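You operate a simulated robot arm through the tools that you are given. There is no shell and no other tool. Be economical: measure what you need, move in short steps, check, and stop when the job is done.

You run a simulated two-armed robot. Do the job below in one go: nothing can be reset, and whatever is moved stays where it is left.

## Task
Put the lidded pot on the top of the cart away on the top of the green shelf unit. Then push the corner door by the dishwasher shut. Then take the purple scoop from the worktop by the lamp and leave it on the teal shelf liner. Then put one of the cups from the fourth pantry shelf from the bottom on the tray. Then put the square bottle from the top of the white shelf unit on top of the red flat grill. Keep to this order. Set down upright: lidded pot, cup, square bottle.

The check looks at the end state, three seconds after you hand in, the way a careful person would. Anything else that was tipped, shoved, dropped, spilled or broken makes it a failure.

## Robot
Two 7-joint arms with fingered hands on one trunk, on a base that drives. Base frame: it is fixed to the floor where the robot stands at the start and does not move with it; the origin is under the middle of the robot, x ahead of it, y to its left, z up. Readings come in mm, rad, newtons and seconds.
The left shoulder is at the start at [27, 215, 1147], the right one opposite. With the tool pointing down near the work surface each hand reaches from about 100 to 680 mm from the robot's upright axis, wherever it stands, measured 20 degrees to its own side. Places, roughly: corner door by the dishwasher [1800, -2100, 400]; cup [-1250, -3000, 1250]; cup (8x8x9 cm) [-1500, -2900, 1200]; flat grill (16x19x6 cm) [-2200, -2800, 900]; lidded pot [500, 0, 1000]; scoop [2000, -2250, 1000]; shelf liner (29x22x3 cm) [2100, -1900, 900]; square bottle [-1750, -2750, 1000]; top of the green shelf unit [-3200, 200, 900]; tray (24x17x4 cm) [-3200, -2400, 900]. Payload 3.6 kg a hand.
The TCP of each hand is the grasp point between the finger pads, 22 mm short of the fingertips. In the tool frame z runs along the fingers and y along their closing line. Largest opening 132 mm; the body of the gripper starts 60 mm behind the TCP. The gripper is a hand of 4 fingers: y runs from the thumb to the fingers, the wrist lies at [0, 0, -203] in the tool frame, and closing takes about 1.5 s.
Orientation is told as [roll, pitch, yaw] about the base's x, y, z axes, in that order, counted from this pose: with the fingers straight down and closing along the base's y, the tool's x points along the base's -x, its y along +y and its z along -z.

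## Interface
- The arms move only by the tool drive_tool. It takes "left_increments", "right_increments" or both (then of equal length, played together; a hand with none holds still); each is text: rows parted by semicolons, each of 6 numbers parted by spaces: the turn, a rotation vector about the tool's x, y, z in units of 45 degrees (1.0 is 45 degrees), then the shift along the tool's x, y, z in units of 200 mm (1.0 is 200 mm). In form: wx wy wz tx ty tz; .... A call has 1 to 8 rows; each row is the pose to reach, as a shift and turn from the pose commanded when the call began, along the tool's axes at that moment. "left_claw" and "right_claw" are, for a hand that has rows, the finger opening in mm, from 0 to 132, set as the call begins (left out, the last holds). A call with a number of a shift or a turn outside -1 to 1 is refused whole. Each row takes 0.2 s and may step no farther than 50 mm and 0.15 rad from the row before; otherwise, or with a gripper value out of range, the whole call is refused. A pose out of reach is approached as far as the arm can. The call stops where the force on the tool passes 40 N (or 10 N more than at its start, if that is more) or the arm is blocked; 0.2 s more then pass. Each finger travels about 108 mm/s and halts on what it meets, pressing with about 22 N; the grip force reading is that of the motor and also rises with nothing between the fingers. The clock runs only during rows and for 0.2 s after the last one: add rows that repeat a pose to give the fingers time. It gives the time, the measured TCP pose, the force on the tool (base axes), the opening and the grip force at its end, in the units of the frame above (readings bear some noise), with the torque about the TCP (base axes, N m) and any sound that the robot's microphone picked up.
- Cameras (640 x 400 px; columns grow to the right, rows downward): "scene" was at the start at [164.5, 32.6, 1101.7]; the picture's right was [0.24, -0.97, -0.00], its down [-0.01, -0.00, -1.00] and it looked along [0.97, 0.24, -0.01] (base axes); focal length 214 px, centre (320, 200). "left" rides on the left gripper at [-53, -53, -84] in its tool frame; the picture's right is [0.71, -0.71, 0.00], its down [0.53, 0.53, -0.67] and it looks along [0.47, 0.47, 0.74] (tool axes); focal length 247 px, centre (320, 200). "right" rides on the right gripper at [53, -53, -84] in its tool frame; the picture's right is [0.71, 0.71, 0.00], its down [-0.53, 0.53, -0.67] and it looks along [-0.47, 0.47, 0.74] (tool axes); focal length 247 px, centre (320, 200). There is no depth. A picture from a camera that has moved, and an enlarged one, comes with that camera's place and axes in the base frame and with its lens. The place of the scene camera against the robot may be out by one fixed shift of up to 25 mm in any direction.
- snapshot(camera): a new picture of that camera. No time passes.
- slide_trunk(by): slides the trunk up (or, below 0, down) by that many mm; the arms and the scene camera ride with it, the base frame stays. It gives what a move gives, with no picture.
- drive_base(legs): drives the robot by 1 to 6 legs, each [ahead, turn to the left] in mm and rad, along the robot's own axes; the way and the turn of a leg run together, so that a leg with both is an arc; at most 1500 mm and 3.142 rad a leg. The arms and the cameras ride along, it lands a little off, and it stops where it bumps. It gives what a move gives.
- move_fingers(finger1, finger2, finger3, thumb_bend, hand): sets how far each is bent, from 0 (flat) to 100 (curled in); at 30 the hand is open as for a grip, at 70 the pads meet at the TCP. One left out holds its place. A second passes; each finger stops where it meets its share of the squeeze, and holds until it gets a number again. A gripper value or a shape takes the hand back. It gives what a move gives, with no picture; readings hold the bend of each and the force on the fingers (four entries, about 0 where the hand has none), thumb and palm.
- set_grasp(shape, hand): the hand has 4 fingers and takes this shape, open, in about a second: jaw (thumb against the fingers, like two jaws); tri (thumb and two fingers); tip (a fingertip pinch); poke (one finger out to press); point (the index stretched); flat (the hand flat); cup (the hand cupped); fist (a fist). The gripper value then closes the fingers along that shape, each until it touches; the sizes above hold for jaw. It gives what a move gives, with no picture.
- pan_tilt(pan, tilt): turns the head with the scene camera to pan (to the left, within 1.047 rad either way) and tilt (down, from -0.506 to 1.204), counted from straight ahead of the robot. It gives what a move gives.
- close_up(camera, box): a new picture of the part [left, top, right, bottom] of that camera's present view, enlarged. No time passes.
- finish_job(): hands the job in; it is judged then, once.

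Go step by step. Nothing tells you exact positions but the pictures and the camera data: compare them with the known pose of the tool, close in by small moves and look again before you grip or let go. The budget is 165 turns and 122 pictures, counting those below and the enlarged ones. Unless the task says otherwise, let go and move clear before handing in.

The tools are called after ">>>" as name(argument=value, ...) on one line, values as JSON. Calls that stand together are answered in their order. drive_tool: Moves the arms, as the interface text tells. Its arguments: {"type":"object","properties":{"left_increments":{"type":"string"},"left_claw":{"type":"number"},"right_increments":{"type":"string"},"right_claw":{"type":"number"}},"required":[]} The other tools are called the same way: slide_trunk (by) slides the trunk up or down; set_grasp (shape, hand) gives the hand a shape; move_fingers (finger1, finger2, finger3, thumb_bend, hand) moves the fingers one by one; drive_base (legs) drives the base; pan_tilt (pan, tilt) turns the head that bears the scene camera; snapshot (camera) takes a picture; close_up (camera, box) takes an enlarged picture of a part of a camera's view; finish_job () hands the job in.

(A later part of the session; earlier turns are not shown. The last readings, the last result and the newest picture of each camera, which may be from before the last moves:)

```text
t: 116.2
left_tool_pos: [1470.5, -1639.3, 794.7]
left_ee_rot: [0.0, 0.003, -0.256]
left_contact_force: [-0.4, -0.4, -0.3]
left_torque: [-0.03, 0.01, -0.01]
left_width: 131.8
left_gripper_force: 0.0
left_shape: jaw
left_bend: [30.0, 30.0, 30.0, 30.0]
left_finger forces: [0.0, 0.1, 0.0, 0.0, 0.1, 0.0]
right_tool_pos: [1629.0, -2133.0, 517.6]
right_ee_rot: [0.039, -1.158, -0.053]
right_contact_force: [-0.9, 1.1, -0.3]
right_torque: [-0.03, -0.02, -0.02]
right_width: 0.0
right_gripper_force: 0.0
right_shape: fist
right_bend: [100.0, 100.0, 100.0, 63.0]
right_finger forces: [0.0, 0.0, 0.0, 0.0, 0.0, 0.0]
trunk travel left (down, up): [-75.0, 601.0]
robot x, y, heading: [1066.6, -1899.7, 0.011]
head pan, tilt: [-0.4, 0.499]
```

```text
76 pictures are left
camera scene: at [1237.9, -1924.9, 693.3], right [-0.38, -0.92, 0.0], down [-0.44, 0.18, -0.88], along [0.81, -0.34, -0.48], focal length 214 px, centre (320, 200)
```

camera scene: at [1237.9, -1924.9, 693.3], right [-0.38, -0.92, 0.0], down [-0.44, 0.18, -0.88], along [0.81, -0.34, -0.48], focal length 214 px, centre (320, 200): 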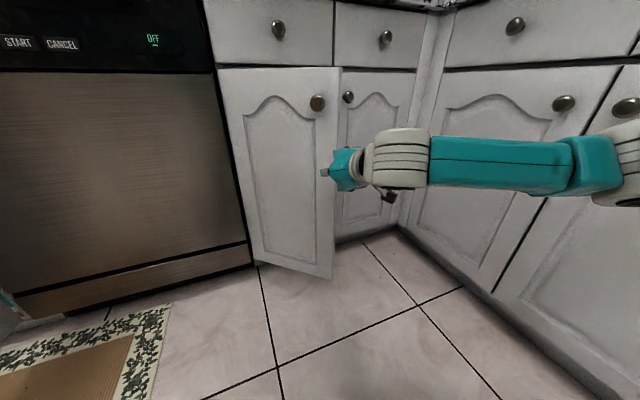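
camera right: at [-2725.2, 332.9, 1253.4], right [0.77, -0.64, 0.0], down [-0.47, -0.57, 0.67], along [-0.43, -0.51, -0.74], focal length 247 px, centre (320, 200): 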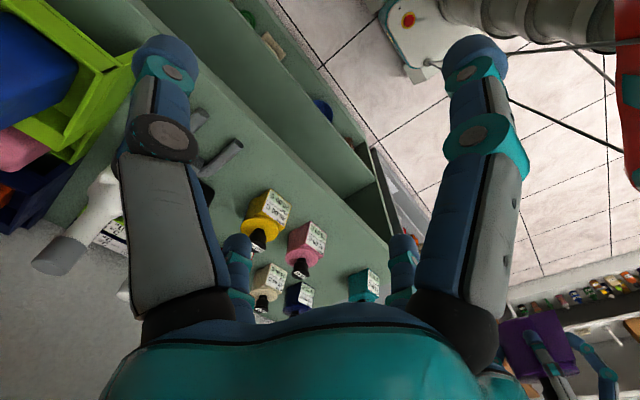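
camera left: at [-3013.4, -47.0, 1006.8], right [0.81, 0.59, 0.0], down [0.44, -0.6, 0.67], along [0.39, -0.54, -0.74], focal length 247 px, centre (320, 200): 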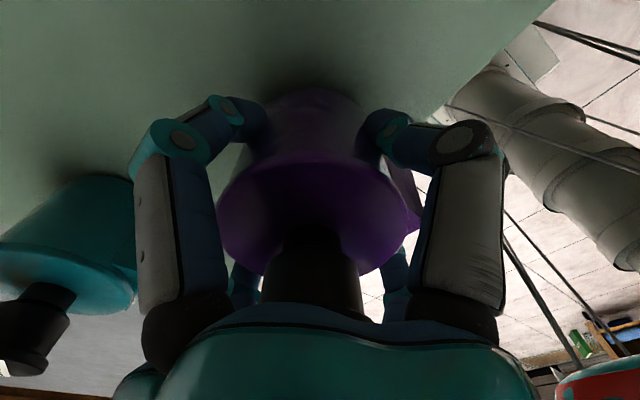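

The fist is beside the door's free edge below the knob. I shift a little left and push forward.

>>> drive_tool(right_increments="0 0 0 0 0.1 0; 0 0 0 0 0.18 0; 0 0 0 -0.06 0.18 0.138; 0 0 0 -0.12 0.18 0.275; 0 0 0 -0.18 0.18 0.41; 0 0 0 -0.24 0.18 0.55; 0 0 0 -0.3 0.18 0.69; 0 0 0 -0.35 0.18 0.8")

>>> snapshot(camera="scene")

```text
t: 118.0
left_tool_pos: [1469.7, -1638.3, 794.9]
left_ee_rot: [0.001, 0.001, -0.256]
left_contact_force: [0.7, 0.2, 0.2]
left_torque: [0.04, 0.01, 0.03]
left_width: 132.1
left_gripper_force: 0.1
left_shape: jaw
left_bend: [30.0, 30.0, 30.0, 30.0]
left_finger forces: [0.1, 0.0, 0.1, 0.1, 0.0, 0.0]
right_tool_pos: [1807.3, -2100.7, 514.2]
right_ee_rot: [0.038, -1.158, -0.05]
right_contact_force: [-0.2, -0.5, 1.0]
right_torque: [-0.02, 0.03, 0.0]
right_width: 0.0
right_gripper_force: 0.0
right_shape: fist
right_bend: [100.0, 100.0, 100.0, 63.0]
right_finger forces: [0.1, 0.0, 0.0, 0.1, 0.1, 0.0]
trunk travel left (down, up): [-75.0, 601.0]
robot x, y, heading: [1066.8, -1901.9, 0.009]
head pan, tilt: [-0.4, 0.499]
```

```text
75 pictures are left
camera scene: at [1238.0, -1924.8, 693.3], right [-0.38, -0.92, 0.0], down [-0.44, 0.18, -0.88], along [0.81, -0.34, -0.48], focal length 214 px, centre (320, 200)
```

scene: 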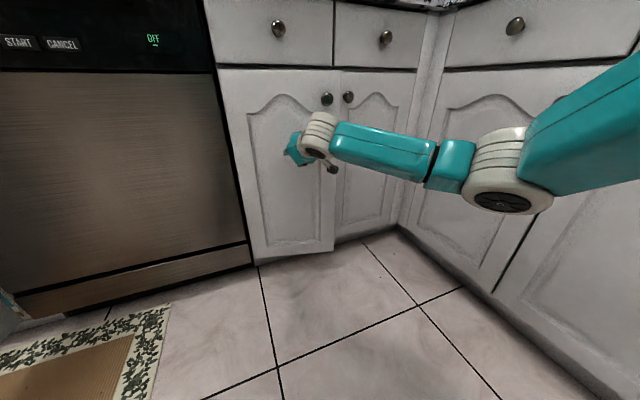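

The door is nearly shut. I push further until it stops.

>>> drive_tool(right_increments="0 0 0 -0.04 0 0.09; 0 0 0 -0.08 0 0.18; 0 0 0 -0.12 0 0.275; 0 0 0 -0.16 0 0.37; 0 0 0 -0.2 0 0.46; 0 0 0 -0.24 0 0.55")

>>> snapshot(camera="scene")

```text
t: 118.9
left_tool_pos: [1468.1, -1639.4, 796.1]
left_ee_rot: [0.001, -0.003, -0.255]
left_contact_force: [0.2, 0.3, -0.3]
left_torque: [0.02, -0.02, 0.01]
left_width: 131.9
left_gripper_force: 0.0
left_shape: jaw
left_bend: [30.0, 30.0, 30.0, 30.0]
left_finger forces: [0.1, 0.0, 0.0, 0.1, 0.0, 0.1]
right_tool_pos: [1869.7, -2109.0, 509.8]
right_ee_rot: [0.023, -1.144, -0.054]
right_contact_force: [-29.3, -5.5, 7.9]
right_torque: [-0.09, -0.11, -0.33]
right_width: 0.0
right_gripper_force: 0.1
right_shape: fist
right_bend: [100.0, 100.0, 100.0, 76.0]
right_finger forces: [0.0, 0.0, 0.1, 0.0, 29.3, 0.0]
trunk travel left (down, up): [-75.0, 601.0]
robot x, y, heading: [1069.0, -1902.0, 0.009]
head pan, tilt: [-0.4, 0.499]
stopped in row 4 (right hand): the force on the tool passed its limit (the readings are from after the stop); the commanded pose is now the measured one
```

```text
74 pictures are left
camera scene: at [1236.2, -1924.9, 693.9], right [-0.38, -0.92, 0.0], down [-0.44, 0.18, -0.88], along [0.81, -0.34, -0.48], focal length 214 px, centre (320, 200)
```

scene: 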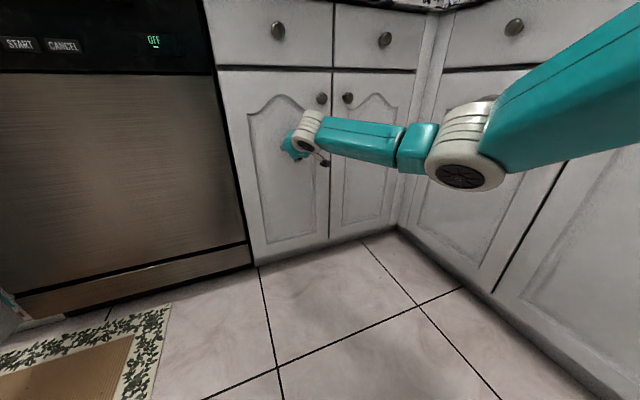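

The door is flush. I pull the hand back and return it to the downward pose, then raise the trunk.

>>> drive_tool(right_increments="0 0 0 0.08 0 -0.18; 0 0 0 0.17 0 -0.36; 0 0 0 0.25 0 -0.54; 0 0 0 0.33 0 -0.72; 0 0 0 0.41 0 -0.9; 0 0 0 0.5 0 -0.98")

>>> drive_tool(right_increments="0 0.15 0 -0.06 0 -0.06; 0 0.3 0 -0.12 0 -0.12; 0 0.45 0 -0.17 0 -0.17; 0 0.6 0 -0.22 0 -0.22; 0 0.75 0 -0.22 0 -0.22; 0 0.9 0 -0.22 0 -0.22")

>>> pan_tilt(pan=-0.3, tilt=0.5)

>>> snapshot(camera="scene")

```text
t: 120.3
left_tool_pos: [1470.0, -1637.8, 795.4]
left_ee_rot: [0.001, 0.0, -0.255]
left_contact_force: [0.3, 0.7, -0.1]
left_torque: [-0.02, 0.0, -0.01]
left_width: 132.1
left_gripper_force: 0.0
left_shape: jaw
left_bend: [30.0, 30.0, 30.0, 30.0]
left_finger forces: [0.0, 0.1, 0.0, 0.0, 0.0, 0.0]
right_tool_pos: [1650.0, -2101.3, 498.1]
right_ee_rot: [0.024, -1.145, -0.053]
right_contact_force: [0.0, -0.3, 0.0]
right_torque: [0.01, 0.02, -0.02]
right_width: 0.0
right_gripper_force: 0.1
right_shape: fist
right_bend: [100.0, 100.0, 100.0, 63.0]
right_finger forces: [0.0, 0.1, 0.0, 0.0, 0.0, 0.0]
trunk travel left (down, up): [-75.0, 601.0]
robot x, y, heading: [1069.9, -1901.2, 0.009]
head pan, tilt: [-0.4, 0.499]
```

```text
t: 121.7
left_tool_pos: [1470.2, -1639.3, 795.1]
left_ee_rot: [-0.001, 0.002, -0.253]
left_contact_force: [0.4, 0.2, -0.3]
left_torque: [0.02, 0.0, -0.03]
left_width: 132.1
left_gripper_force: 0.0
left_shape: jaw
left_bend: [30.0, 30.0, 30.0, 30.0]
left_finger forces: [0.0, 0.0, 0.0, 0.0, 0.0, 0.0]
right_tool_pos: [1628.2, -2102.3, 557.1]
right_ee_rot: [0.011, -0.437, -0.035]
right_contact_force: [0.5, -1.0, -0.2]
right_torque: [0.04, -0.02, -0.02]
right_width: 0.0
right_gripper_force: 0.0
right_shape: fist
right_bend: [100.0, 100.0, 100.0, 63.0]
right_finger forces: [0.1, 0.0, 0.1, 0.1, 0.1, 0.0]
trunk travel left (down, up): [-75.0, 601.0]
robot x, y, heading: [1066.6, -1901.2, 0.007]
head pan, tilt: [-0.4, 0.499]
```

```text
t: 122.4
left_tool_pos: [1469.6, -1639.1, 795.5]
left_ee_rot: [0.001, 0.001, -0.254]
left_contact_force: [-1.1, -0.3, 0.6]
left_torque: [-0.02, -0.02, 0.04]
left_width: 131.8
left_gripper_force: 0.1
left_shape: jaw
left_bend: [30.0, 30.0, 30.0, 30.0]
left_finger forces: [0.0, 0.0, 0.0, 0.0, 0.0, 0.0]
right_tool_pos: [1629.2, -2102.7, 556.6]
right_ee_rot: [0.011, -0.438, -0.034]
right_contact_force: [0.6, -0.4, 0.2]
right_torque: [-0.03, 0.02, -0.02]
right_width: 0.2
right_gripper_force: 0.1
right_shape: fist
right_bend: [100.0, 100.0, 100.0, 63.0]
right_finger forces: [0.0, 0.0, 0.1, 0.1, 0.0, 0.0]
trunk travel left (down, up): [-75.0, 601.0]
robot x, y, heading: [1072.6, -1904.1, 0.007]
head pan, tilt: [-0.3, 0.499]
```

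```text
73 pictures are left
camera scene: at [1241.0, -1916.4, 693.3], right [-0.29, -0.96, 0.0], down [-0.46, 0.14, -0.88], along [0.84, -0.25, -0.48], focal length 214 px, centre (320, 200)
```

scene: 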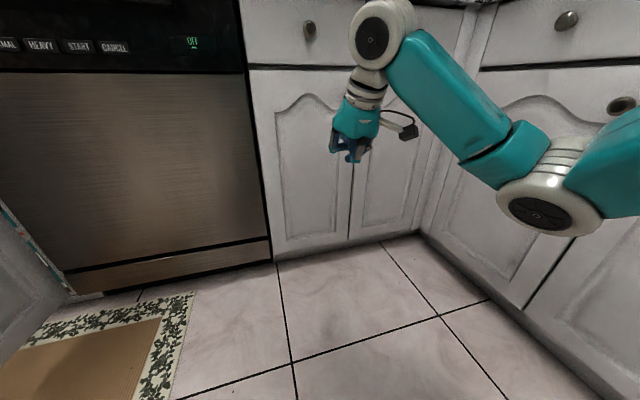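

The door is shut. Now the scoop: straighten the right hand, open it and raise the trunk.

>>> drive_tool(right_increments="0 0.15 0 0.1 0 0; 0 0.3 0 0.2 0 -0.05; 0 0.45 0 0.3 0 -0.1; 0 0.557 0 0.45 0 -0.15; 0 0.557 0 0.6 0 -0.2")

>>> slide_trunk(by=420)

>>> set_grasp(hand="right", shape="jaw")

>>> pan_tilt(pan=-0.1, tilt=0.5)

>>> snapshot(camera="scene")

>>> close_up(camera="scene", box=[200, 60, 460, 220])

```text
t: 123.6
left_tool_pos: [1469.8, -1638.4, 795.7]
left_ee_rot: [0.001, 0.002, -0.255]
left_contact_force: [0.2, -0.4, 0.1]
left_torque: [0.04, -0.03, -0.03]
left_width: 131.9
left_gripper_force: 0.1
left_shape: jaw
left_bend: [30.0, 30.0, 30.0, 30.0]
left_finger forces: [0.0, 0.0, 0.0, 0.1, 0.0, 0.0]
right_tool_pos: [1503.1, -2097.8, 544.6]
right_ee_rot: [0.009, 0.001, -0.029]
right_contact_force: [0.6, 0.1, -0.5]
right_torque: [0.0, 0.0, -0.01]
right_width: 0.2
right_gripper_force: 0.0
right_shape: fist
right_bend: [100.0, 100.0, 100.0, 63.0]
right_finger forces: [0.0, 0.0, 0.0, 0.0, 0.0, 0.1]
trunk travel left (down, up): [-75.0, 601.0]
robot x, y, heading: [1068.7, -1903.5, 0.011]
head pan, tilt: [-0.3, 0.499]
```

```text
refused: 420 is not a number from -400 to 400
```

```text
t: 124.5
left_tool_pos: [1469.9, -1638.4, 795.0]
left_ee_rot: [0.001, 0.002, -0.254]
left_contact_force: [-0.4, -0.2, -1.0]
left_torque: [0.02, -0.01, 0.01]
left_width: 131.8
left_gripper_force: 0.1
left_shape: jaw
left_bend: [30.0, 30.0, 30.0, 30.0]
left_finger forces: [0.0, 0.0, 0.0, 0.1, 0.0, 0.1]
right_tool_pos: [1504.4, -2097.2, 544.4]
right_ee_rot: [0.008, 0.001, -0.029]
right_contact_force: [0.2, -0.2, -0.5]
right_torque: [-0.01, 0.0, 0.02]
right_width: 104.1
right_gripper_force: 0.1
right_shape: jaw
right_bend: [100.0, 30.0, 100.0, 30.0]
right_finger forces: [0.0, 0.0, 0.0, 0.0, 0.0, 0.0]
trunk travel left (down, up): [-75.0, 601.0]
robot x, y, heading: [1070.8, -1901.0, 0.007]
head pan, tilt: [-0.3, 0.499]
```

```text
t: 125.2
left_tool_pos: [1471.0, -1639.8, 795.6]
left_ee_rot: [0.001, 0.003, -0.256]
left_contact_force: [-0.1, 0.0, -0.2]
left_torque: [0.0, 0.0, 0.03]
left_width: 131.9
left_gripper_force: 0.1
left_shape: jaw
left_bend: [30.0, 30.0, 30.0, 30.0]
left_finger forces: [0.0, 0.0, 0.1, 0.0, 0.0, 0.1]
right_tool_pos: [1503.7, -2097.8, 544.2]
right_ee_rot: [0.012, -0.001, -0.03]
right_contact_force: [-0.6, 0.2, 0.8]
right_torque: [-0.02, -0.01, 0.04]
right_width: 104.3
right_gripper_force: 0.1
right_shape: jaw
right_bend: [100.0, 30.0, 100.0, 30.0]
right_finger forces: [0.1, 0.0, 0.0, 0.1, 0.0, 0.0]
trunk travel left (down, up): [-75.0, 601.0]
robot x, y, heading: [1070.6, -1903.7, 0.009]
head pan, tilt: [-0.099, 0.499]
```

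```text
72 pictures are left
camera scene: at [1244.4, -1898.5, 693.3], right [-0.09, -1.0, 0.0], down [-0.48, 0.04, -0.88], along [0.87, -0.08, -0.48], focal length 214 px, centre (320, 200)
```

scene: 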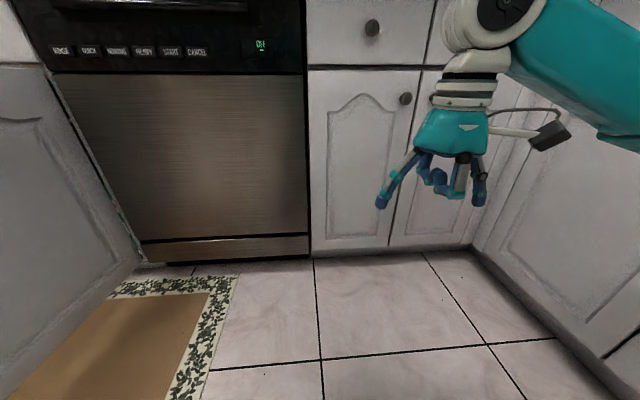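

```text
2.46 times, centred on (330, 140) of scene
camera zoom: at [1244.4, -1898.5, 693.3], right [-0.09, -1.0, 0.0], down [-0.48, 0.04, -0.88], along [0.87, -0.08, -0.48], focal length 528 px, centre (295, 348)
```

zoom: 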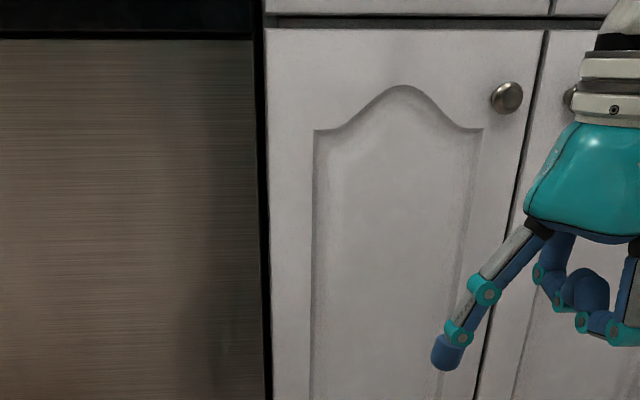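

The trunk slide limit is 400 a call; I raise it now.

>>> slide_trunk(by=400)

>>> snapshot(camera="scene")

>>> close_up(camera="scene", box=[220, 60, 460, 210])

```text
t: 129.0
left_tool_pos: [1468.9, -1638.9, 1195.2]
left_ee_rot: [-0.001, 0.002, -0.255]
left_contact_force: [0.5, -0.2, -0.1]
left_torque: [0.01, 0.01, -0.01]
left_width: 132.1
left_gripper_force: 0.0
left_shape: jaw
left_bend: [30.0, 30.0, 30.0, 30.0]
left_finger forces: [0.0, 0.0, 0.0, 0.0, 0.0, 0.0]
right_tool_pos: [1503.7, -2098.0, 942.6]
right_ee_rot: [0.01, 0.0, -0.028]
right_contact_force: [0.1, -0.1, 0.4]
right_torque: [-0.02, 0.01, 0.03]
right_width: 104.0
right_gripper_force: 0.1
right_shape: jaw
right_bend: [100.0, 30.0, 100.0, 30.0]
right_finger forces: [0.1, 0.0, 0.0, 0.1, 0.0, 0.0]
trunk travel left (down, up): [-475.0, 201.0]
robot x, y, heading: [1067.1, -1900.7, 0.009]
head pan, tilt: [-0.099, 0.499]
```

```text
70 pictures are left
camera scene: at [1237.7, -1898.5, 1107.4], right [-0.09, -1.0, 0.0], down [-0.48, 0.04, -0.88], along [0.87, -0.08, -0.48], focal length 214 px, centre (320, 200)
```

scene: 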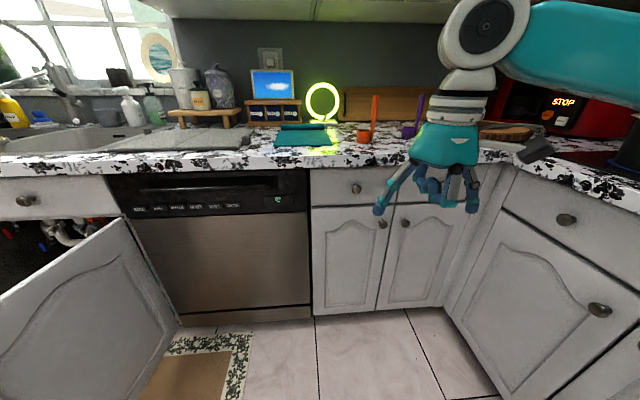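

```text
2.67 times, centred on (340, 135) of scene
camera zoom: at [1237.7, -1898.5, 1107.4], right [-0.09, -1.0, 0.0], down [-0.48, 0.04, -0.88], along [0.87, -0.08, -0.48], focal length 572 px, centre (267, 373)
```

zoom: 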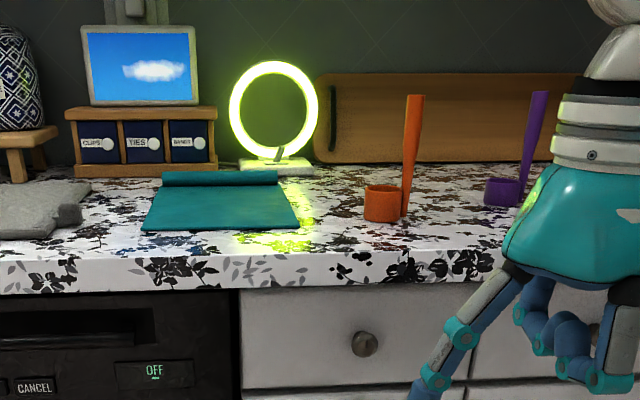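

The purple scoop stands at about [2105, -2360] with its handle top at z about 1060. The liner spans x 1990–2230, y -1811 to -2019, and the counter is at z about 900. I raise the hand and drive closer.

>>> drive_tool(right_increments="0 0 0 0 0 -0.24; 0 0 0 0 0 -0.48; 0 0 0 0 0 -0.72; 0 0 0 0 0 -0.95; 0 0 0 0.1 0 -1.0; 0 0 0 0.3 0 -1.0")

>>> drive_base(legs=[[0, -0.31], [480, 0], [0, 0.31]])

>>> pan_tilt(pan=-0.3, tilt=0.5)

>>> snapshot(camera="scene")

>>> snapshot(camera="right")

```text
t: 130.4
left_tool_pos: [1467.9, -1638.7, 1195.1]
left_ee_rot: [0.001, 0.0, -0.256]
left_contact_force: [-0.2, 0.2, 0.3]
left_torque: [-0.02, 0.01, 0.04]
left_width: 131.8
left_gripper_force: 0.0
left_shape: jaw
left_bend: [30.0, 30.0, 30.0, 30.0]
left_finger forces: [0.1, 0.1, 0.1, 0.0, 0.1, 0.0]
right_tool_pos: [1443.4, -2097.9, 1142.3]
right_ee_rot: [0.009, -0.001, -0.031]
right_contact_force: [-0.6, -0.1, 0.4]
right_torque: [0.0, 0.02, -0.02]
right_width: 104.1
right_gripper_force: 0.1
right_shape: jaw
right_bend: [100.0, 30.0, 100.0, 30.0]
right_finger forces: [0.1, 0.1, 0.0, 0.0, 0.1, 0.0]
trunk travel left (down, up): [-475.0, 201.0]
robot x, y, heading: [1071.4, -1902.7, 0.005]
head pan, tilt: [-0.099, 0.499]
```

```text
t: 135.3
left_tool_pos: [1930.6, -1783.7, 1194.8]
left_ee_rot: [-0.001, 0.001, -0.249]
left_contact_force: [-0.5, -0.3, -0.6]
left_torque: [-0.01, 0.01, 0.02]
left_width: 132.0
left_gripper_force: 0.1
left_shape: jaw
left_bend: [30.0, 30.0, 30.0, 30.0]
left_finger forces: [0.0, 0.0, 0.1, 0.1, 0.0, 0.0]
right_tool_pos: [1906.3, -2241.9, 1141.4]
right_ee_rot: [0.011, 0.002, -0.024]
right_contact_force: [0.3, -0.4, 0.0]
right_torque: [-0.01, 0.02, 0.01]
right_width: 104.1
right_gripper_force: 0.1
right_shape: jaw
right_bend: [100.0, 30.0, 100.0, 30.0]
right_finger forces: [0.1, 0.1, 0.1, 0.0, 0.0, 0.0]
trunk travel left (down, up): [-475.0, 201.0]
robot x, y, heading: [1531.3, -2068.0, 0.013]
head pan, tilt: [-0.099, 0.499]
```

```text
t: 136.1
left_tool_pos: [1929.1, -1783.1, 1195.7]
left_ee_rot: [0.0, 0.001, -0.252]
left_contact_force: [1.4, -0.8, 0.1]
left_torque: [-0.02, 0.0, 0.0]
left_width: 132.1
left_gripper_force: 0.1
left_shape: jaw
left_bend: [30.0, 30.0, 30.0, 30.0]
left_finger forces: [0.1, 0.0, 0.0, 0.0, 0.0, 0.1]
right_tool_pos: [1906.4, -2243.6, 1142.0]
right_ee_rot: [0.011, -0.003, -0.024]
right_contact_force: [0.1, -0.5, 0.2]
right_torque: [0.0, 0.01, -0.01]
right_width: 103.7
right_gripper_force: 0.1
right_shape: jaw
right_bend: [100.0, 30.0, 100.0, 30.0]
right_finger forces: [0.0, 0.1, 0.0, 0.0, 0.0, 0.1]
trunk travel left (down, up): [-475.0, 201.0]
robot x, y, heading: [1532.5, -2063.4, 0.009]
head pan, tilt: [-0.3, 0.499]
```

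```text
68 pictures are left
camera scene: at [1695.5, -2079.4, 1107.5], right [-0.28, -0.96, 0.0], down [-0.46, 0.14, -0.88], along [0.84, -0.25, -0.48], focal length 214 px, centre (320, 200)
```

scene: 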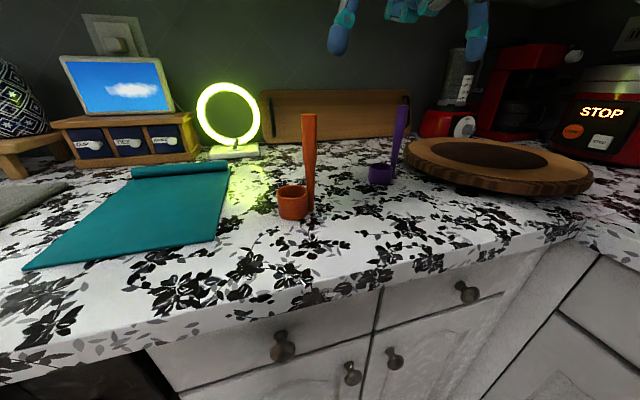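

```text
67 pictures are left
camera right: at [1853.6, -2296.7, 1224.8], right [-0.69, 0.72, 0.01], down [0.54, 0.51, 0.67], along [0.49, 0.47, -0.74], focal length 247 px, centre (320, 200)
```

right: 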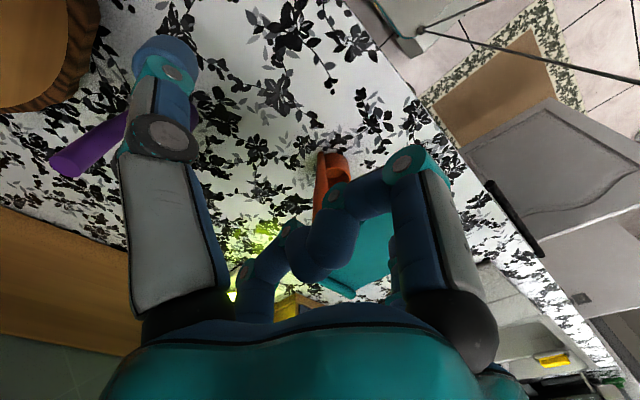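

The purple handle is vertical with its top at [2075, -2367, 1055], and the cup sits on its +y side. I open the right hand and move above it.

>>> drive_tool(right_increments="0 0 0 -0.2 -0.15 -0.05; 0 0 0 -0.4 -0.3 -0.1; 0 0 0 -0.6 -0.45 -0.1; 0 0 0 -0.75 -0.56 -0.1; 0 0 0 -0.86 -0.625 -0.1; 0 0 0 -0.86 -0.625 -0.1", right_claw=132)

>>> snapshot(camera="right")

>>> snapshot(camera="scene")

```text
refused: row 1 steps farther than a row can; nothing moved
```

```text
66 pictures are left
camera right: at [1853.6, -2296.7, 1224.8], right [-0.69, 0.72, 0.01], down [0.54, 0.51, 0.67], along [0.49, 0.47, -0.74], focal length 247 px, centre (320, 200)
```

right: 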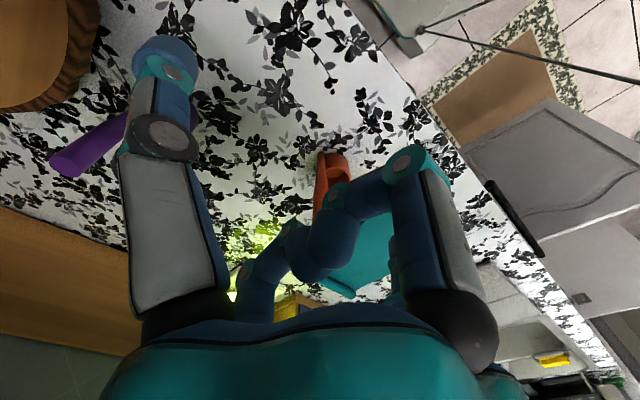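

```text
65 pictures are left
camera scene: at [1695.5, -2079.4, 1107.5], right [-0.28, -0.96, 0.0], down [-0.46, 0.14, -0.88], along [0.84, -0.25, -0.48], focal length 214 px, centre (320, 200)
```

scene: 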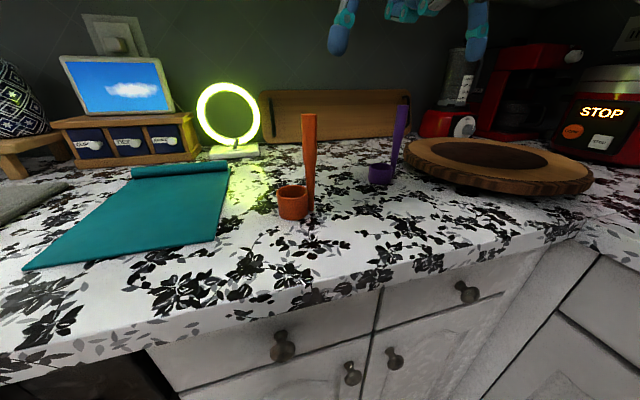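

>>> drive_tool(right_increments="0 0 0 -0.17 -0.125 -0.05; 0 0 0 -0.34 -0.25 -0.1; 0 0 0 -0.51 -0.375 -0.1; 0 0 0 -0.68 -0.5 -0.1; 0 0 0 -0.86 -0.61 -0.1; 0 0 0 -0.86 -0.625 -0.1; 0 0 0 -0.86 -0.625 -0.1", right_claw=132)

>>> snapshot(camera="right")

```text
t: 137.7
left_tool_pos: [1930.6, -1782.1, 1195.9]
left_ee_rot: [0.0, 0.001, -0.249]
left_contact_force: [-0.1, -0.2, -1.0]
left_torque: [0.04, 0.01, -0.04]
left_width: 131.8
left_gripper_force: 0.0
left_shape: jaw
left_bend: [30.0, 30.0, 30.0, 30.0]
left_finger forces: [0.0, 0.0, 0.1, 0.0, 0.0, 0.0]
right_tool_pos: [2077.6, -2370.7, 1160.2]
right_ee_rot: [0.012, 0.001, -0.025]
right_contact_force: [0.5, 0.7, -0.1]
right_torque: [0.01, -0.01, 0.01]
right_width: 103.9
right_gripper_force: 0.1
right_shape: jaw
right_bend: [100.0, 30.0, 100.0, 30.0]
right_finger forces: [0.0, 0.1, 0.0, 0.0, 0.0, 0.0]
trunk travel left (down, up): [-475.0, 201.0]
robot x, y, heading: [1532.5, -2066.3, 0.007]
head pan, tilt: [-0.3, 0.499]
```

```text
64 pictures are left
camera right: at [2025.1, -2423.8, 1243.3], right [-0.69, 0.72, 0.01], down [0.54, 0.51, 0.67], along [0.48, 0.47, -0.74], focal length 247 px, centre (320, 200)
```

right: 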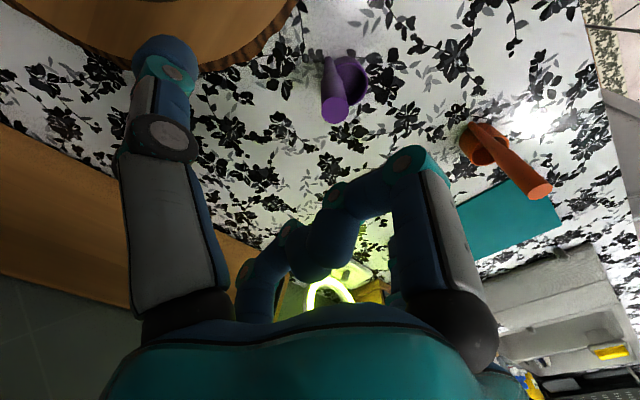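

Fingers 1 and 3 stayed curled; I set all of them open one by one.

>>> move_fingers(hand="right", finger1=30, finger2=30, finger3=30, thumb_bend=30)

```text
t: 138.7
left_tool_pos: [1931.4, -1783.1, 1195.6]
left_ee_rot: [0.001, 0.003, -0.249]
left_contact_force: [0.3, -0.1, 0.7]
left_torque: [0.0, -0.02, 0.02]
left_width: 132.0
left_gripper_force: 0.0
left_shape: jaw
left_bend: [30.0, 30.0, 30.0, 30.0]
left_finger forces: [0.1, 0.0, 0.1, 0.1, 0.1, 0.1]
right_tool_pos: [2077.5, -2370.8, 1160.8]
right_ee_rot: [0.01, 0.002, -0.025]
right_contact_force: [0.6, 1.2, 0.6]
right_torque: [0.02, 0.01, -0.01]
right_width: 76.0
right_gripper_force: 0.1
right_shape: fingers
right_bend: [100.0, 30.0, 100.0, 30.0]
right_finger forces: [0.0, 0.1, 0.0, 0.0, 0.0, 0.0]
trunk travel left (down, up): [-475.0, 201.0]
robot x, y, heading: [1532.4, -2061.9, 0.011]
head pan, tilt: [-0.3, 0.499]
```

Fingers 1 and 3 seem interlocked. I try the flat shape, then jaw.

>>> set_grasp(hand="right", shape="flat")

>>> set_grasp(hand="right", shape="tri")

>>> set_grasp(hand="right", shape="jaw")

```text
t: 139.6
left_tool_pos: [1929.4, -1782.6, 1196.9]
left_ee_rot: [0.0, 0.002, -0.249]
left_contact_force: [-0.1, 0.0, 0.6]
left_torque: [-0.01, 0.0, 0.01]
left_width: 132.0
left_gripper_force: 0.1
left_shape: jaw
left_bend: [30.0, 30.0, 30.0, 30.0]
left_finger forces: [0.0, 0.0, 0.0, 0.1, 0.0, 0.0]
right_tool_pos: [2078.2, -2370.5, 1160.2]
right_ee_rot: [0.01, 0.0, -0.026]
right_contact_force: [0.0, 0.0, -0.2]
right_torque: [0.01, 0.03, 0.05]
right_width: 126.2
right_gripper_force: 0.0
right_shape: flat
right_bend: [100.0, 70.0, 100.0, 75.0]
right_finger forces: [0.0, 0.0, 0.0, 0.0, 0.0, 0.1]
trunk travel left (down, up): [-475.0, 201.0]
robot x, y, heading: [1531.4, -2066.2, 0.008]
head pan, tilt: [-0.3, 0.499]
```

```text
t: 140.5
left_tool_pos: [1928.6, -1782.6, 1194.8]
left_ee_rot: [0.001, 0.001, -0.25]
left_contact_force: [0.0, -0.6, 0.1]
left_torque: [0.03, -0.06, 0.0]
left_width: 132.1
left_gripper_force: 0.1
left_shape: jaw
left_bend: [30.0, 30.0, 30.0, 30.0]
left_finger forces: [0.0, 0.0, 0.0, 0.1, 0.0, 0.0]
right_tool_pos: [2077.6, -2371.3, 1159.7]
right_ee_rot: [0.011, 0.0, -0.025]
right_contact_force: [-0.8, 0.2, 0.5]
right_torque: [0.04, 0.02, -0.01]
right_width: 103.8
right_gripper_force: 0.1
right_shape: tri
right_bend: [100.0, 30.0, 100.0, 30.0]
right_finger forces: [0.1, 0.0, 0.0, 0.1, 0.0, 0.0]
trunk travel left (down, up): [-475.0, 201.0]
robot x, y, heading: [1533.5, -2065.1, 0.008]
head pan, tilt: [-0.3, 0.499]
```

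```text
t: 141.4
left_tool_pos: [1931.0, -1781.9, 1194.5]
left_ee_rot: [0.0, 0.002, -0.248]
left_contact_force: [-0.6, -0.8, 0.6]
left_torque: [0.04, 0.01, -0.02]
left_width: 132.0
left_gripper_force: 0.0
left_shape: jaw
left_bend: [30.0, 30.0, 30.0, 30.0]
left_finger forces: [0.0, 0.1, 0.0, 0.0, 0.0, 0.1]
right_tool_pos: [2077.5, -2370.4, 1161.0]
right_ee_rot: [0.012, 0.0, -0.024]
right_contact_force: [0.1, 0.5, 0.3]
right_torque: [0.01, 0.02, -0.01]
right_width: 104.1
right_gripper_force: 0.1
right_shape: jaw
right_bend: [100.0, 30.0, 100.0, 30.0]
right_finger forces: [0.1, 0.0, 0.0, 0.0, 0.1, 0.0]
trunk travel left (down, up): [-475.0, 201.0]
robot x, y, heading: [1529.9, -2065.8, 0.01]
head pan, tilt: [-0.3, 0.499]
```

>>> move_fingers(hand="right", finger1=0, finger3=100)

>>> move_fingers(hand="right", finger1=100, finger3=0)

>>> snapshot(camera="right")

```text
t: 142.4
left_tool_pos: [1930.7, -1781.6, 1195.2]
left_ee_rot: [-0.001, 0.002, -0.249]
left_contact_force: [0.1, -1.5, 0.1]
left_torque: [0.01, 0.03, 0.01]
left_width: 132.0
left_gripper_force: 0.0
left_shape: jaw
left_bend: [30.0, 30.0, 30.0, 30.0]
left_finger forces: [0.0, 0.0, 0.0, 0.0, 0.0, 0.0]
right_tool_pos: [2078.5, -2369.7, 1160.8]
right_ee_rot: [0.011, 0.001, -0.025]
right_contact_force: [-0.3, -0.1, -0.3]
right_torque: [-0.01, 0.0, -0.01]
right_width: 99.0
right_gripper_force: 0.0
right_shape: fingers
right_bend: [5.0, 30.0, 100.0, 30.0]
right_finger forces: [0.1, 0.0, 0.1, 0.1, 0.0, 0.1]
trunk travel left (down, up): [-475.0, 201.0]
robot x, y, heading: [1530.8, -2065.0, 0.017]
head pan, tilt: [-0.3, 0.499]
```

```text
t: 143.4
left_tool_pos: [1929.4, -1782.7, 1195.9]
left_ee_rot: [-0.001, 0.001, -0.249]
left_contact_force: [-0.2, 0.1, 0.2]
left_torque: [0.01, -0.01, 0.0]
left_width: 131.8
left_gripper_force: 0.1
left_shape: jaw
left_bend: [30.0, 30.0, 30.0, 30.0]
left_finger forces: [0.0, 0.0, 0.0, 0.0, 0.1, 0.1]
right_tool_pos: [2076.8, -2370.4, 1160.0]
right_ee_rot: [0.012, 0.0, -0.024]
right_contact_force: [0.0, 0.2, -0.3]
right_torque: [-0.01, -0.01, -0.03]
right_width: 71.5
right_gripper_force: 0.0
right_shape: fingers
right_bend: [100.0, 30.0, 1.0, 30.0]
right_finger forces: [0.0, 0.1, 0.0, 0.0, 0.0, 0.0]
trunk travel left (down, up): [-475.0, 201.0]
robot x, y, heading: [1533.8, -2061.7, 0.009]
head pan, tilt: [-0.3, 0.499]
```

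```text
63 pictures are left
camera right: at [2024.5, -2423.9, 1243.4], right [-0.69, 0.72, 0.01], down [0.54, 0.51, 0.67], along [0.48, 0.47, -0.74], focal length 247 px, centre (320, 200)
```

right: 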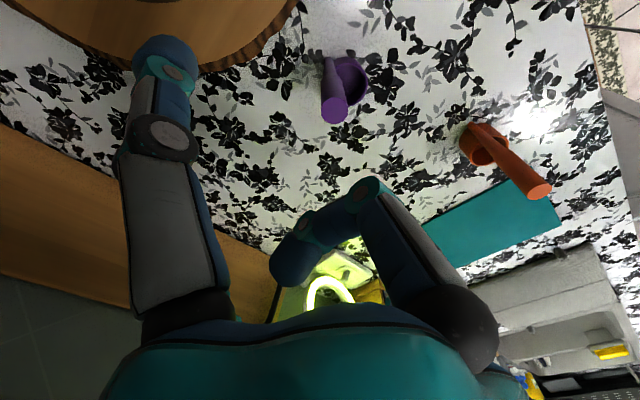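

They free up one at a time. Now both to open.

>>> move_fingers(hand="right", finger1=30, finger2=30, finger3=30, thumb_bend=30)

>>> set_grasp(hand="right", shape="jaw")

>>> snapshot(camera="right")

```text
t: 144.4
left_tool_pos: [1930.1, -1782.4, 1195.9]
left_ee_rot: [0.0, 0.002, -0.252]
left_contact_force: [-0.8, -0.1, -0.4]
left_torque: [0.04, 0.02, -0.04]
left_width: 132.0
left_gripper_force: 0.0
left_shape: jaw
left_bend: [30.0, 30.0, 30.0, 30.0]
left_finger forces: [0.1, 0.1, 0.1, 0.0, 0.0, 0.0]
right_tool_pos: [2076.3, -2371.0, 1160.7]
right_ee_rot: [0.01, 0.0, -0.023]
right_contact_force: [-0.1, 0.2, -0.3]
right_torque: [0.01, -0.04, -0.01]
right_width: 87.6
right_gripper_force: 0.2
right_shape: fingers
right_bend: [30.0, 30.0, 30.0, 30.0]
right_finger forces: [0.0, 0.1, 0.0, 0.1, 0.0, 0.0]
trunk travel left (down, up): [-475.0, 201.0]
robot x, y, heading: [1532.4, -2064.3, 0.012]
head pan, tilt: [-0.3, 0.499]
```

```text
t: 145.3
left_tool_pos: [1930.8, -1783.0, 1195.6]
left_ee_rot: [0.0, 0.001, -0.249]
left_contact_force: [0.5, -0.1, 1.0]
left_torque: [0.01, 0.0, -0.01]
left_width: 131.9
left_gripper_force: 0.0
left_shape: jaw
left_bend: [30.0, 30.0, 30.0, 30.0]
left_finger forces: [0.0, 0.0, 0.0, 0.0, 0.1, 0.0]
right_tool_pos: [2077.8, -2371.1, 1159.8]
right_ee_rot: [0.01, -0.001, -0.024]
right_contact_force: [0.4, 0.0, -0.2]
right_torque: [-0.01, 0.0, -0.03]
right_width: 132.2
right_gripper_force: 0.1
right_shape: jaw
right_bend: [30.0, 30.0, 30.0, 30.0]
right_finger forces: [0.1, 0.0, 0.1, 0.0, 0.0, 0.1]
trunk travel left (down, up): [-475.0, 201.0]
robot x, y, heading: [1532.8, -2064.3, 0.015]
head pan, tilt: [-0.3, 0.499]
```

```text
62 pictures are left
camera right: at [2024.5, -2423.9, 1243.4], right [-0.69, 0.72, 0.01], down [0.54, 0.51, 0.67], along [0.48, 0.47, -0.74], focal length 247 px, centre (320, 200)
```

right: 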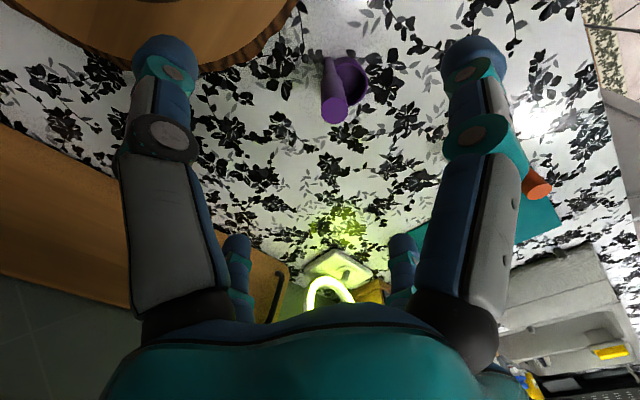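

The hand is open again. I centre on the handle and descend to grip its upper half.

>>> drive_tool(right_increments="0 0 0 0.035 0.04 0.1; 0 0 0 0.035 0.04 0.28; 0 0 0 0.035 0.04 0.46; 0 0 0 0.035 0.04 0.62; 0 0 0 0.035 0.04 0.74; 0 0 0 0.035 0.04 0.78")

>>> snapshot(camera="right")

>>> close_up(camera="scene", box=[300, 40, 500, 200])

```text
t: 146.7
left_tool_pos: [1929.6, -1782.0, 1196.9]
left_ee_rot: [-0.001, 0.0, -0.249]
left_contact_force: [-0.1, -0.1, 0.0]
left_torque: [0.0, 0.0, 0.02]
left_width: 132.1
left_gripper_force: 0.1
left_shape: jaw
left_bend: [30.0, 30.0, 30.0, 30.0]
left_finger forces: [0.0, 0.0, 0.0, 0.0, 0.0, 0.1]
right_tool_pos: [2070.1, -2362.9, 1005.1]
right_ee_rot: [0.011, -0.002, -0.026]
right_contact_force: [-0.3, -0.1, -0.2]
right_torque: [0.02, 0.02, 0.0]
right_width: 131.9
right_gripper_force: 0.2
right_shape: jaw
right_bend: [30.0, 30.0, 30.0, 30.0]
right_finger forces: [0.0, 0.1, 0.0, 0.0, 0.0, 0.0]
trunk travel left (down, up): [-475.0, 201.0]
robot x, y, heading: [1530.2, -2067.2, 0.011]
head pan, tilt: [-0.3, 0.499]
```

```text
61 pictures are left
camera right: at [2016.1, -2415.4, 1087.0], right [-0.69, 0.72, 0.01], down [0.54, 0.51, 0.67], along [0.49, 0.47, -0.74], focal length 247 px, centre (320, 200)
```

right: 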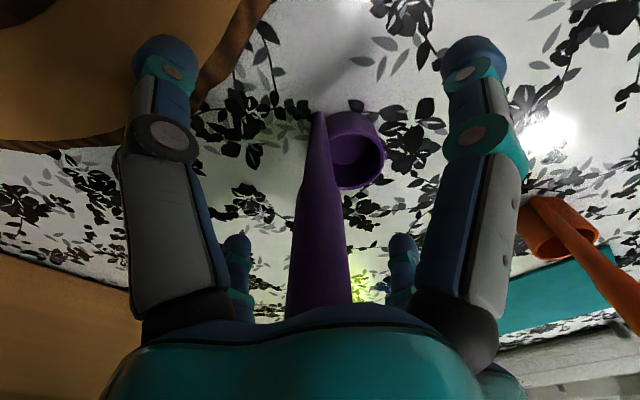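

```text
2.50 times, centred on (400, 120) of scene
camera zoom: at [1695.6, -2079.0, 1107.5], right [-0.28, -0.96, 0.0], down [-0.46, 0.14, -0.88], along [0.84, -0.25, -0.48], focal length 536 px, centre (120, 400)
```

zoom: 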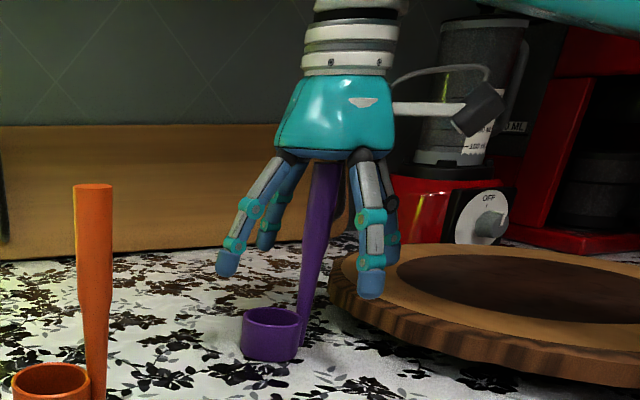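

The handle stands centred between the fingers. I close.

>>> drive_tool(right_increments="0 0 0 0 0 0; 0 0 0 0 0 0; 0 0 0 0 0 0; 0 0 0 0 0 0; 0 0 0 0 0 0; 0 0 0 0 0 0; 0 0 0 0 0 0; 0 0 0 0 0 0", right_claw=5)

>>> snapshot(camera="right")

```text
t: 148.5
left_tool_pos: [1929.6, -1782.1, 1195.6]
left_ee_rot: [0.001, 0.003, -0.25]
left_contact_force: [-0.5, 0.0, 0.3]
left_torque: [0.01, -0.01, 0.04]
left_width: 132.1
left_gripper_force: 0.0
left_shape: jaw
left_bend: [30.0, 30.0, 30.0, 30.0]
left_finger forces: [0.0, 0.0, 0.0, 0.1, 0.1, 0.0]
right_tool_pos: [2070.1, -2361.7, 1004.3]
right_ee_rot: [0.01, -0.002, -0.023]
right_contact_force: [0.5, -0.1, -1.2]
right_torque: [0.0, -0.02, 0.02]
right_width: 5.1
right_gripper_force: 21.4
right_shape: jaw
right_bend: [72.0, 73.0, 72.0, 68.0]
right_finger forces: [19.9, 19.6, 19.7, 0.0, 17.5, 1.4]
trunk travel left (down, up): [-475.0, 201.0]
robot x, y, heading: [1535.0, -2065.6, 0.012]
head pan, tilt: [-0.3, 0.499]
```

```text
59 pictures are left
camera right: at [2016.2, -2415.5, 1087.1], right [-0.69, 0.72, 0.01], down [0.54, 0.51, 0.67], along [0.49, 0.47, -0.74], focal length 247 px, centre (320, 200)
```

right: 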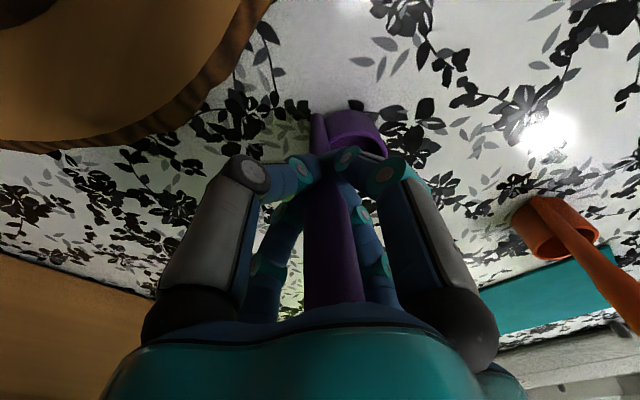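

Held by its handle. I lift it and move the left hand out of the way.

>>> drive_tool(right_increments="0 0 0 0 0 -0.1; 0 0 0 0 0 -0.3; 0 0 0 0 0 -0.5; 0 0 0 0 0 -0.7; 0 0 0 0 0 -0.85", left_increments="0 0 0 0.15 0.06 0; 0 0 0 0.3 0.13 0; 0 0 0 0.45 0.2 0; 0 0 0 0.6 0.26 0; 0 0 0 0.75 0.32 0")

>>> snapshot(camera="scene")

```text
t: 149.7
left_tool_pos: [1797.5, -1686.0, 1192.6]
left_ee_rot: [0.001, -0.001, -0.251]
left_contact_force: [-0.3, -0.1, -0.4]
left_torque: [0.0, 0.02, 0.02]
left_width: 131.7
left_gripper_force: 0.1
left_shape: jaw
left_bend: [30.0, 30.0, 30.0, 30.0]
left_finger forces: [0.1, 0.0, 0.0, 0.1, 0.1, 0.0]
right_tool_pos: [2069.0, -2363.3, 1174.1]
right_ee_rot: [0.011, -0.001, -0.024]
right_contact_force: [-0.5, -0.7, -0.7]
right_torque: [-0.01, -0.04, 0.0]
right_width: 5.1
right_gripper_force: 22.3
right_shape: jaw
right_bend: [72.0, 73.0, 72.0, 68.0]
right_finger forces: [19.9, 20.8, 19.9, 0.0, 17.4, 1.0]
trunk travel left (down, up): [-475.0, 201.0]
robot x, y, heading: [1529.8, -2068.3, 0.006]
head pan, tilt: [-0.3, 0.499]
```

```text
58 pictures are left
camera scene: at [1693.9, -2078.8, 1107.8], right [-0.28, -0.96, 0.0], down [-0.46, 0.14, -0.88], along [0.84, -0.25, -0.48], focal length 214 px, centre (320, 200)
```

scene: 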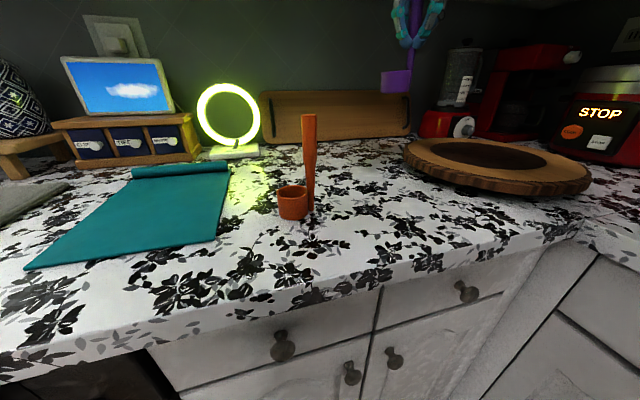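

It came up cleanly. The liner's flat part spans x 1965–2170, y -1805 to -2018, so I carry the scoop in front of the orange one toward [2035, -1935].

>>> drive_tool(right_increments="0 0 0 0.12 0.15 0; 0 0 0 0.24 0.31 0; 0 0 0 0.36 0.47 0; 0 0 0 0.48 0.63 0; 0 0 0 0.58 0.8 0; 0 0 0 0.645 0.965 0")

>>> drive_tool(right_increments="0 0 0 0 0.22 0; 0 0 0 0 0.44 0; 0 0 0 -0.08 0.64 0; 0 0 0 -0.2 0.8 0; 0 0 0 -0.34 0.92 0; 0 0 0 -0.46 1.0 0")

>>> pan_tilt(pan=0.1, tilt=0.5)

>>> snapshot(camera="scene")

```text
t: 151.1
left_tool_pos: [1801.3, -1686.6, 1191.0]
left_ee_rot: [0.002, 0.001, -0.249]
left_contact_force: [-0.7, 0.1, -0.3]
left_torque: [-0.03, 0.0, 0.0]
left_width: 131.8
left_gripper_force: 0.0
left_shape: jaw
left_bend: [30.0, 30.0, 30.0, 30.0]
left_finger forces: [0.1, 0.0, 0.1, 0.0, 0.0, 0.0]
right_tool_pos: [1944.0, -2168.6, 1178.4]
right_ee_rot: [0.007, 0.0, -0.027]
right_contact_force: [-1.0, -0.7, -0.6]
right_torque: [-0.03, 0.03, 0.04]
right_width: 5.0
right_gripper_force: 22.0
right_shape: jaw
right_bend: [72.0, 73.0, 72.0, 68.0]
right_finger forces: [19.7, 22.0, 20.0, 0.1, 17.0, 1.1]
trunk travel left (down, up): [-475.0, 201.0]
robot x, y, heading: [1533.6, -2068.9, 0.01]
head pan, tilt: [-0.3, 0.499]
```

```text
t: 152.6
left_tool_pos: [1800.1, -1685.4, 1193.8]
left_ee_rot: [-0.002, -0.001, -0.249]
left_contact_force: [-0.8, -0.1, 0.0]
left_torque: [-0.04, -0.01, 0.03]
left_width: 131.9
left_gripper_force: 0.1
left_shape: jaw
left_bend: [30.0, 30.0, 30.0, 30.0]
left_finger forces: [0.0, 0.1, 0.1, 0.0, 0.0, 0.1]
right_tool_pos: [2088.5, -2063.5, 1138.4]
right_ee_rot: [0.047, 0.106, -0.205]
right_contact_force: [-0.1, 0.4, -0.8]
right_torque: [-0.05, -0.03, 0.0]
right_width: 4.8
right_gripper_force: 21.9
right_shape: jaw
right_bend: [72.0, 73.0, 72.0, 71.0]
right_finger forces: [19.2, 23.4, 20.8, 0.0, 16.1, 1.3]
right hand out of reach, approached as far as the arm can: row 6
trunk travel left (down, up): [-475.0, 201.0]
robot x, y, heading: [1534.1, -2062.1, 0.01]
head pan, tilt: [-0.3, 0.499]
stopped in row 6 (right hand): the arm was blocked; the commanded pose is now the measured one
```

```text
t: 153.5
left_tool_pos: [1800.6, -1687.6, 1193.3]
left_ee_rot: [0.001, 0.003, -0.25]
left_contact_force: [-0.2, 0.6, -0.7]
left_torque: [0.02, 0.0, 0.02]
left_width: 132.1
left_gripper_force: 0.0
left_shape: jaw
left_bend: [30.0, 30.0, 30.0, 30.0]
left_finger forces: [0.0, 0.0, 0.0, 0.0, 0.0, 0.0]
right_tool_pos: [2090.7, -2064.2, 1138.6]
right_ee_rot: [0.048, 0.106, -0.205]
right_contact_force: [-0.2, -0.8, -0.1]
right_torque: [-0.06, 0.0, 0.01]
right_width: 4.8
right_gripper_force: 21.4
right_shape: jaw
right_bend: [72.0, 73.0, 72.0, 71.0]
right_finger forces: [19.1, 23.4, 20.7, 0.0, 16.0, 1.4]
trunk travel left (down, up): [-475.0, 201.0]
robot x, y, heading: [1530.5, -2062.6, 0.016]
head pan, tilt: [0.099, 0.499]
```

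```text
57 pictures are left
camera scene: at [1698.8, -2042.9, 1107.5], right [0.11, -0.99, 0.0], down [-0.48, -0.05, -0.88], along [0.87, 0.1, -0.48], focal length 214 px, centre (320, 200)
```

scene: 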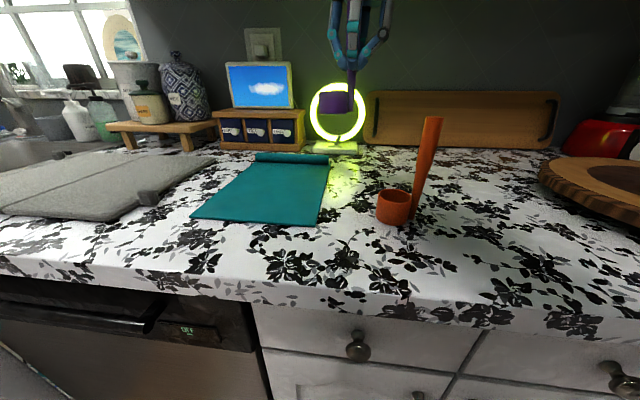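

The right arm can't reach that far across. I bring it back a little, straighten it, and aim for the liner's nearer right part at about [2010, -1985].

>>> drive_tool(right_increments="0.01 -0.05 -0.07 0.1 -0.02 -0.05; 0.02 -0.1 -0.15 0.25 -0.05 -0.1; 0.03 -0.145 -0.23 0.415 -0.085 -0.175; 0.03 -0.145 -0.23 0.415 -0.085 -0.175")

```text
t: 154.5
left_tool_pos: [1797.0, -1684.8, 1193.7]
left_ee_rot: [0.0, -0.002, -0.25]
left_contact_force: [-0.6, 0.1, -0.1]
left_torque: [0.03, -0.04, -0.02]
left_width: 132.1
left_gripper_force: 0.0
left_shape: jaw
left_bend: [30.0, 30.0, 30.0, 30.0]
left_finger forces: [0.0, 0.1, 0.0, 0.0, 0.1, 0.0]
right_tool_pos: [2001.5, -2064.3, 1184.2]
right_ee_rot: [0.03, -0.019, -0.022]
right_contact_force: [-0.5, 0.1, -0.5]
right_torque: [-0.01, -0.05, 0.02]
right_width: 4.6
right_gripper_force: 22.6
right_shape: jaw
right_bend: [72.0, 73.0, 72.0, 71.0]
right_finger forces: [18.4, 23.9, 21.1, 0.0, 15.3, 1.6]
right hand out of reach, approached as far as the arm can: row 1, 2
trunk travel left (down, up): [-475.0, 201.0]
robot x, y, heading: [1532.1, -2066.5, 0.014]
head pan, tilt: [0.099, 0.499]
```

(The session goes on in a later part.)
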